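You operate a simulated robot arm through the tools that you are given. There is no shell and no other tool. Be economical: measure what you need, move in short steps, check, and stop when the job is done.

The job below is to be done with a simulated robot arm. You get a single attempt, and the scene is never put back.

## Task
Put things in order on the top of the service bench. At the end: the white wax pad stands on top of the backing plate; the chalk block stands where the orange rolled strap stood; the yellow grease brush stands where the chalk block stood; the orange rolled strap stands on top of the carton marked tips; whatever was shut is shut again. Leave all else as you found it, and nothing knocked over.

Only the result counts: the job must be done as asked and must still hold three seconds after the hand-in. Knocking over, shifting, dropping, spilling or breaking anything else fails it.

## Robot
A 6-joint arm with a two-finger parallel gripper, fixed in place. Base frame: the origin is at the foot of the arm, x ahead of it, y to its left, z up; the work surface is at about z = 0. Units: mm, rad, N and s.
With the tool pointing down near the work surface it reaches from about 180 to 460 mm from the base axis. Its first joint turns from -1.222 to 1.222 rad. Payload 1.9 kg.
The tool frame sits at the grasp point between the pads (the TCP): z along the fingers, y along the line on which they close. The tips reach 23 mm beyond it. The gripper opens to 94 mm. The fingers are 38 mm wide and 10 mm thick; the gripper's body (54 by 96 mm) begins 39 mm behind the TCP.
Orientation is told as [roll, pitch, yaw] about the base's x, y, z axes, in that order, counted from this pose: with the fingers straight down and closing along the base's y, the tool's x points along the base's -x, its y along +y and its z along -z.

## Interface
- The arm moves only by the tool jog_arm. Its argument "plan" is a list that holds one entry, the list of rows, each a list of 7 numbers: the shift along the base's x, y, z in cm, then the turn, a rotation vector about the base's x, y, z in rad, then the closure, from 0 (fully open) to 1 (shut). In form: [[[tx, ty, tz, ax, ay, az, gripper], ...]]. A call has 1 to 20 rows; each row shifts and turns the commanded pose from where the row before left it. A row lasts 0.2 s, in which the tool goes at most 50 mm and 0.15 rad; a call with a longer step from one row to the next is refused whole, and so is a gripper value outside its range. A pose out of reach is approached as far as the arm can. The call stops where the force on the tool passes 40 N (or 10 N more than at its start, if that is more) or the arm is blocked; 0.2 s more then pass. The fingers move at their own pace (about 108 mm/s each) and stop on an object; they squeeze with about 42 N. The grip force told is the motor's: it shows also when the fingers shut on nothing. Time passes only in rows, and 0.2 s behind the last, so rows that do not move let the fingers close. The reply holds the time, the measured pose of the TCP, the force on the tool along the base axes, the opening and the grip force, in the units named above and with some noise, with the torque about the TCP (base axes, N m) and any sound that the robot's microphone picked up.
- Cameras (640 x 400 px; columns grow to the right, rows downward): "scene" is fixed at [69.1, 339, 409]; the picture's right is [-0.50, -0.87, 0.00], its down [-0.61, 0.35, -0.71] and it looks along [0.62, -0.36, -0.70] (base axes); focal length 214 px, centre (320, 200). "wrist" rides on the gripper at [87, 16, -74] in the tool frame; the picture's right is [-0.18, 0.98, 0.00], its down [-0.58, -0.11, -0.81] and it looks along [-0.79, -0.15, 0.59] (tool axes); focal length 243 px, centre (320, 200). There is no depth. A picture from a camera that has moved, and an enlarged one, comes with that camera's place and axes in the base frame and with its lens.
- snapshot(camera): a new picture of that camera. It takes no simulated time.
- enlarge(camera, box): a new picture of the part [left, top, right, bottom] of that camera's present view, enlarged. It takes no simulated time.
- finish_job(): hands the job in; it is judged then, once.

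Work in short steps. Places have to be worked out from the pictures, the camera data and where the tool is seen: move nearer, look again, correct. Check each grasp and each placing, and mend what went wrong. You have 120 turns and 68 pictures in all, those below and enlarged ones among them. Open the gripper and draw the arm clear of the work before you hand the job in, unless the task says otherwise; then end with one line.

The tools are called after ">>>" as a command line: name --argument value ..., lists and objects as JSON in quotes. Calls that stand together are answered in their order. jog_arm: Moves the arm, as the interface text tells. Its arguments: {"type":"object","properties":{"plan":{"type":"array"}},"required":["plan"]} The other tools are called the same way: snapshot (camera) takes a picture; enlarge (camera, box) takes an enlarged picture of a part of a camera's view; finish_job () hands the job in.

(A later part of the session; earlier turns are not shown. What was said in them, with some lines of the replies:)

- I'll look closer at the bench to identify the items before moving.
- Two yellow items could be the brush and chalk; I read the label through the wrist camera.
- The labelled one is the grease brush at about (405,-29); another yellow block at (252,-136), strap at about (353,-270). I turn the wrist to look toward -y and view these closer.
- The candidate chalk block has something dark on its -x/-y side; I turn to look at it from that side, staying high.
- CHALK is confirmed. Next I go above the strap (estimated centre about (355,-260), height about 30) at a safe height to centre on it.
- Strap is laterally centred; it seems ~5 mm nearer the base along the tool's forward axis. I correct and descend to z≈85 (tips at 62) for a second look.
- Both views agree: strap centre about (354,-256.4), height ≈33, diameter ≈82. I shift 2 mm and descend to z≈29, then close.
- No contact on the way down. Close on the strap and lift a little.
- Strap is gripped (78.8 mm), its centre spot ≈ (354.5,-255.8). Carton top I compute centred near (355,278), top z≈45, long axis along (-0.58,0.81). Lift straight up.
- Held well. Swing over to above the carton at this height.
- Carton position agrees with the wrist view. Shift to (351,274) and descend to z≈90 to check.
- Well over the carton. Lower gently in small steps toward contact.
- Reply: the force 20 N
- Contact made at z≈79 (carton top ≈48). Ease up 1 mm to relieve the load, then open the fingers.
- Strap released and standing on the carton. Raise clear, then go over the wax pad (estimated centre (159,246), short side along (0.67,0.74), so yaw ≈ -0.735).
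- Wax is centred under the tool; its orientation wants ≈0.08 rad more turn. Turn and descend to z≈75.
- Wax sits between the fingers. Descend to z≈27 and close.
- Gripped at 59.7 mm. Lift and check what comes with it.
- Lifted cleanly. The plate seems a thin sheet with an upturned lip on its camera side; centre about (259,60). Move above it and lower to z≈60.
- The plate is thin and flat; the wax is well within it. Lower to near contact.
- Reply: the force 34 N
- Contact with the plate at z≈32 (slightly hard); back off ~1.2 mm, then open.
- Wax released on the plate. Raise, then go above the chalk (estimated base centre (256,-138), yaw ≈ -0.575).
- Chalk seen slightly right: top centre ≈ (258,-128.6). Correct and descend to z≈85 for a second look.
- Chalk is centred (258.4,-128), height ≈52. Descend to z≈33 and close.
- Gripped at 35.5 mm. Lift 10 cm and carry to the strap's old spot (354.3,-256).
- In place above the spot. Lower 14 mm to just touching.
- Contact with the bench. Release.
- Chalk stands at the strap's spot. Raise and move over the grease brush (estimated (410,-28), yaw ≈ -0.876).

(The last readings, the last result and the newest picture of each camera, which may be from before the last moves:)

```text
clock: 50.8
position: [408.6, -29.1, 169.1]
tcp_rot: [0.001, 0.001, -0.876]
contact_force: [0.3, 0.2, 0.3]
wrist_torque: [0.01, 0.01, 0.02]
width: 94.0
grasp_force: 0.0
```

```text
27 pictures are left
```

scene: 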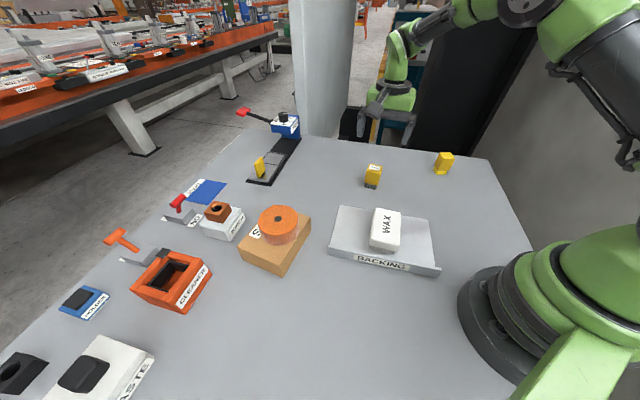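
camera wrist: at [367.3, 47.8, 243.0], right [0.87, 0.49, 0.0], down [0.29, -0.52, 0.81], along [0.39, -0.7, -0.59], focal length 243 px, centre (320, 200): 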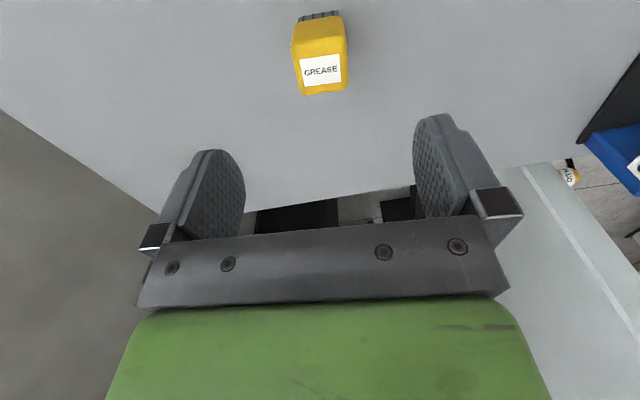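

>>> enlarge --camera "wrist" --box '[250, 0, 410, 100]'

```text
4.00 times, centred on (330, 50) of wrist
camera zoom: at [367.3, 47.8, 243.0], right [0.87, 0.49, 0.0], down [0.29, -0.52, 0.81], along [0.39, -0.7, -0.59], focal length 970 px, centre (280, 800)
```

zoom: 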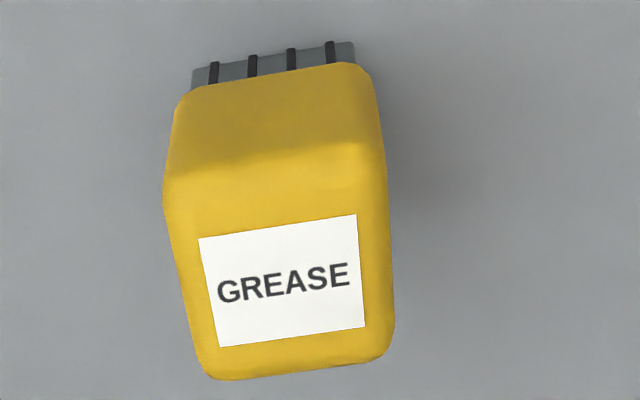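

Brush nearly centred (≈(409,-28)), height ≈56. Turn slightly and descend to z≈88 for a check.

>>> jog_arm --plan '[[[0, 0.05, -2.5, 0, 0, -0.035, 0], [0, 0, -2.5, 0, 0, 0, 0], [0, 0, -2.1, 0, 0, 0, 0], [0, 0, -1.0, 0, 0, 0, 0], [0, 0, 0, 0, 0, 0, 0]]]'

>>> snapshot --camera "wrist"

```text
clock: 52.0
position: [410.5, -28.5, 87.6]
tcp_rot: [0.001, 0.001, -0.91]
contact_force: [1.0, 0.1, 0.6]
wrist_torque: [-0.05, 0.0, 0.01]
width: 93.9
grasp_force: 0.0
```

```text
25 pictures are left
camera wrist: at [370.6, 49.8, 161.7], right [0.89, 0.46, 0.0], down [0.27, -0.53, 0.81], along [0.37, -0.72, -0.59], focal length 243 px, centre (320, 200)
```

wrist: 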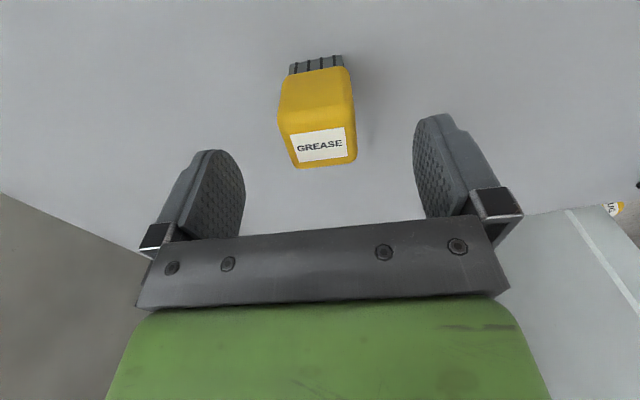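

Centred. Descend to z≈36 and grip.

>>> jog_arm --plan '[[[0, 0, -1.5, 0, 0, 0, 0], [0, 0, -1.5, 0, 0, 0, 0], [0, 0, -1.4, 0, 0, 0, 0], [0, 0, -0.8, 0, 0, 0, 0], [0, 0, 0, 0, 0, 0, 0], [0, 0, 0, 0, 0, 0, 0.4], [0, 0, 0, 0, 0, 0, 0.75], [0, 0, 0, 0, 0, 0, 0.75], [0, 0, 0, 0, 0, 0, 0.75], [0, 0, 0, 0, 0, 0, 0.75]]]'

>>> snapshot --camera "wrist"

```text
clock: 54.2
position: [410.2, -28.0, 36.3]
tcp_rot: [0.001, 0.0, -0.912]
contact_force: [0.5, 0.7, -0.4]
wrist_torque: [-0.04, 0.0, 0.02]
width: 39.4
grasp_force: 42.6
```

```text
24 pictures are left
camera wrist: at [370.6, 50.2, 110.3], right [0.89, 0.46, 0.0], down [0.27, -0.53, 0.81], along [0.37, -0.72, -0.59], focal length 243 px, centre (320, 200)
```

wrist: 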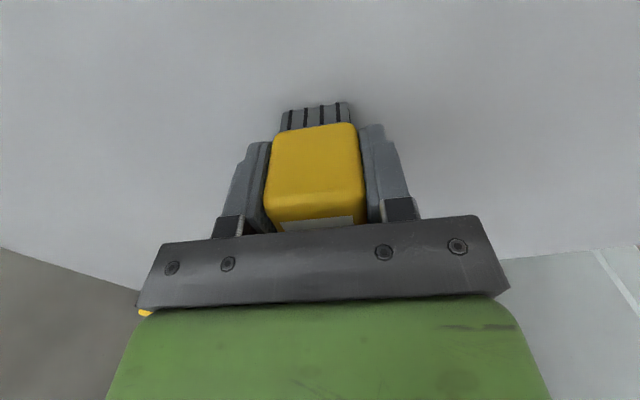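

Gripped at 39.4 mm. Lift and carry to the chalk's old spot (258.2,-128.3).

>>> jog_arm --plan '[[[0, 0, 1.0, 0, 0, 0, 0.75], [0, 0, 3.0, 0, 0, 0, 0.75], [0, 0, 3.0, 0, 0, 0, 0.75], [0, 0, 3.0, 0, 0, 0, 0.75], [-3.04, -2, 0, 0, 0, 0, 0.75], [-3.04, -2, 0, 0, 0, 0, 0.75], [-3.04, -2, 0, 0, 0, 0, 0.75], [-3.03, -2, 0, 0, 0, 0, 0.75], [-3.03, -2, 0, 0, 0, 0, 0.75], [0, 0, 0, 0, 0, 0, 0.75], [0, 0, -3, 0, 0, 0, 0.75], [0, 0, -3, 0, 0, 0, 0.75], [0, 0, -2.5, 0, 0, 0, 0.75], [0, 0, 0, 0, 0, 0, 0.75]]]'

>>> snapshot --camera "wrist"

```text
clock: 57.2
position: [258.8, -128.2, 50.7]
tcp_rot: [-0.001, 0.0, -0.91]
contact_force: [-0.6, -0.6, -0.6]
wrist_torque: [0.01, -0.02, -0.01]
width: 39.4
grasp_force: 42.2
```

```text
23 pictures are left
camera wrist: at [218.8, -49.9, 124.9], right [0.89, 0.46, 0.0], down [0.27, -0.53, 0.81], along [0.37, -0.72, -0.59], focal length 243 px, centre (320, 200)
```

wrist: 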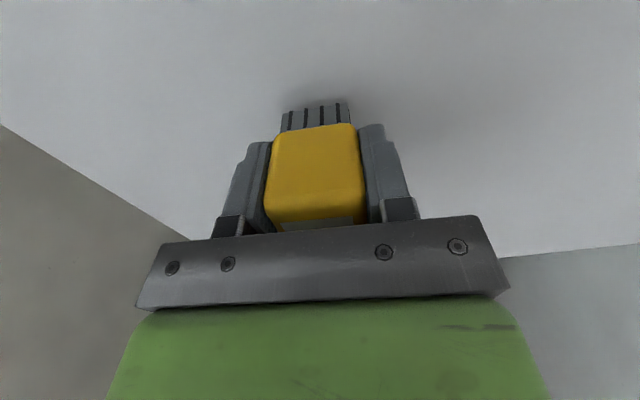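

In position. Lower gently to contact.

>>> jog_arm --plan '[[[0, 0, -0.5, 0, 0, 0, 0.75], [0, 0, -0.5, 0, 0, 0, 0.75], [0, 0, -0.3, 0, 0, 0, 0.75], [0, 0, -0.15, 0, 0, 0, 0.75], [0, 0, 0, 0, 0, 0, 0.75]]]'

```text
clock: 58.4
position: [258.7, -128.2, 35.8]
tcp_rot: [-0.001, 0.0, -0.912]
contact_force: [0.6, -0.1, -0.7]
wrist_torque: [0.01, 0.0, -0.01]
width: 39.3
grasp_force: 42.6
```

>>> jog_arm --plan '[[[0, 0, -0.1, 0, 0, 0, 0.75], [0, 0, 0, 0, 0, 0, 0.75]]]'

```text
clock: 59.0
position: [258.6, -127.9, 36.0]
tcp_rot: [0.002, 0.0, -0.911]
contact_force: [-7.2, 2.1, 28.6]
wrist_torque: [0.08, 0.29, 0.01]
width: 39.6
grasp_force: 42.3
```

Contact. Ease up slightly and release.

>>> jog_arm --plan '[[[0, 0, 0.1, 0, 0, 0, 0.75], [0, 0, 0, 0, 0, 0, 0.6], [0, 0, 0, 0, 0, 0, 0.4], [0, 0, 0, 0, 0, 0, 0.2], [0, 0, 0, 0, 0, 0, 0], [0, 0, 0, 0, 0, 0, 0], [0, 0, 1.5, 0, 0, 0, 0], [0, 0, 3, 0, 0, 0, 0], [0, 0, 3, 0, 0, 0, 0], [0, 0, 3, 0, 0, 0, 0], [0, 0, 3, 0, 0, 0, 0], [0, 0, 3, 0, 0, 0, 0], [0, 0, 0, 0, 0, 0, 0]]]'

>>> snapshot --camera "wrist"

>>> snapshot --camera "scene"

```text
clock: 61.8
position: [258.9, -128.3, 201.5]
tcp_rot: [0.002, -0.001, -0.909]
contact_force: [-0.6, -0.2, 0.2]
wrist_torque: [0.01, 0.0, 0.01]
width: 94.0
grasp_force: 0.0
```

```text
22 pictures are left
camera wrist: at [218.6, -50.5, 275.6], right [0.89, 0.46, 0.0], down [0.27, -0.53, 0.81], along [0.37, -0.72, -0.59], focal length 243 px, centre (320, 200)
```

wrist: 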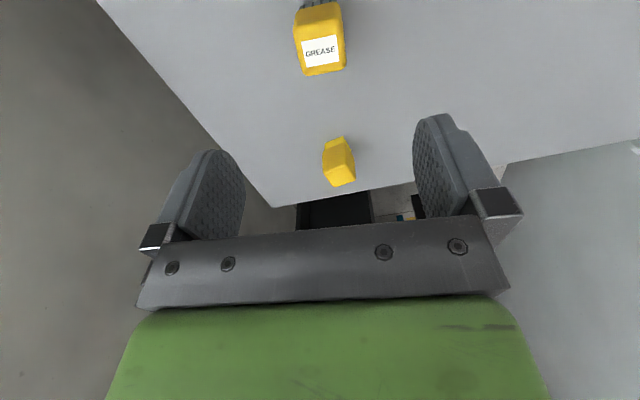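

```text
21 pictures are left
```

scene: 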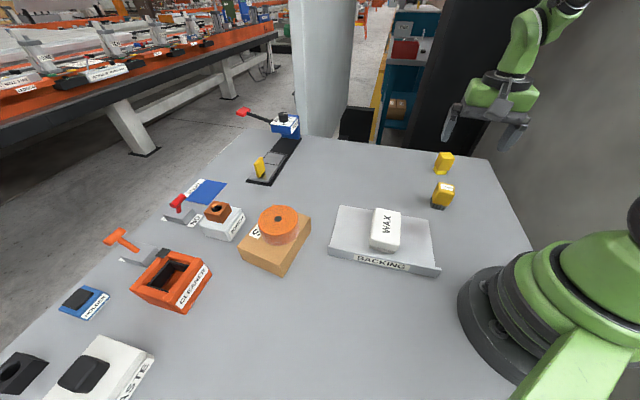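

All four are placed. I check that the carton and plate did not shift, comparing with the first enlarged view.

>>> enlarge --camera "scene" --box '[200, 190, 460, 360]'

>>> enlarge --camera "scene" --box '[350, 150, 470, 225]'

```text
2.35 times, centred on (330, 275) of scene
camera zoom: at [69.1, 339.0, 409.0], right [-0.5, -0.87, 0.0], down [-0.61, 0.35, -0.71], along [0.62, -0.36, -0.7], focal length 505 px, centre (296, 24)
```

zoom: 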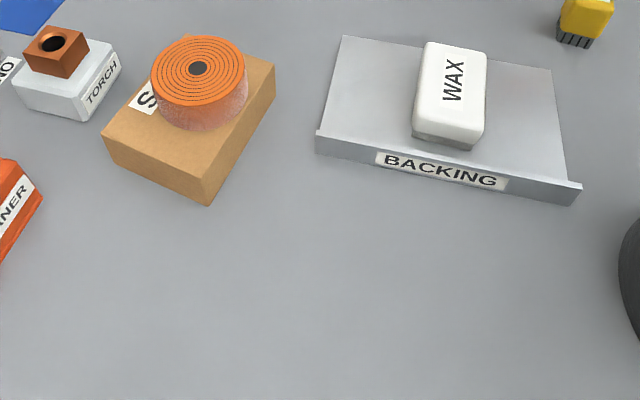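

```text
5.33 times, centred on (410, 188) of scene
camera zoom: at [69.1, 339.0, 409.0], right [-0.5, -0.87, 0.0], down [-0.61, 0.35, -0.71], along [0.62, -0.36, -0.7], focal length 1144 px, centre (-160, 267)
```

zoom: 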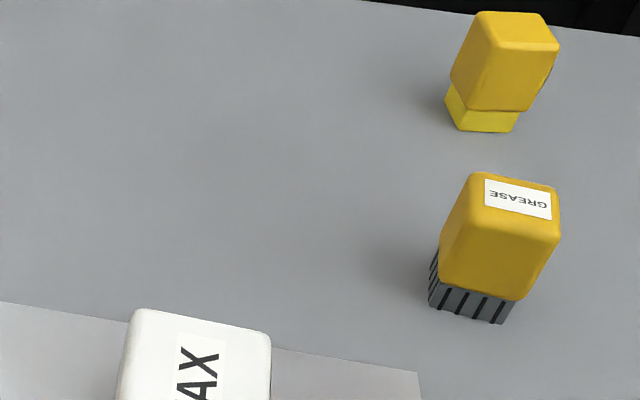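

Everything matches the job: the carton and plate haven't moved, the items stand upright, and the gripper is open and clear. I opened nothing, so there is nothing to shut again. Handing in.

>>> finish_job

```text
The job is handed in.
```

The job is handed in: the wax pad is on the backing plate, the chalk block on the strap's old spot, the grease brush on the chalk's old spot, and the rolled strap on the TIPS carton. I opened nothing, and nothing was knocked over.
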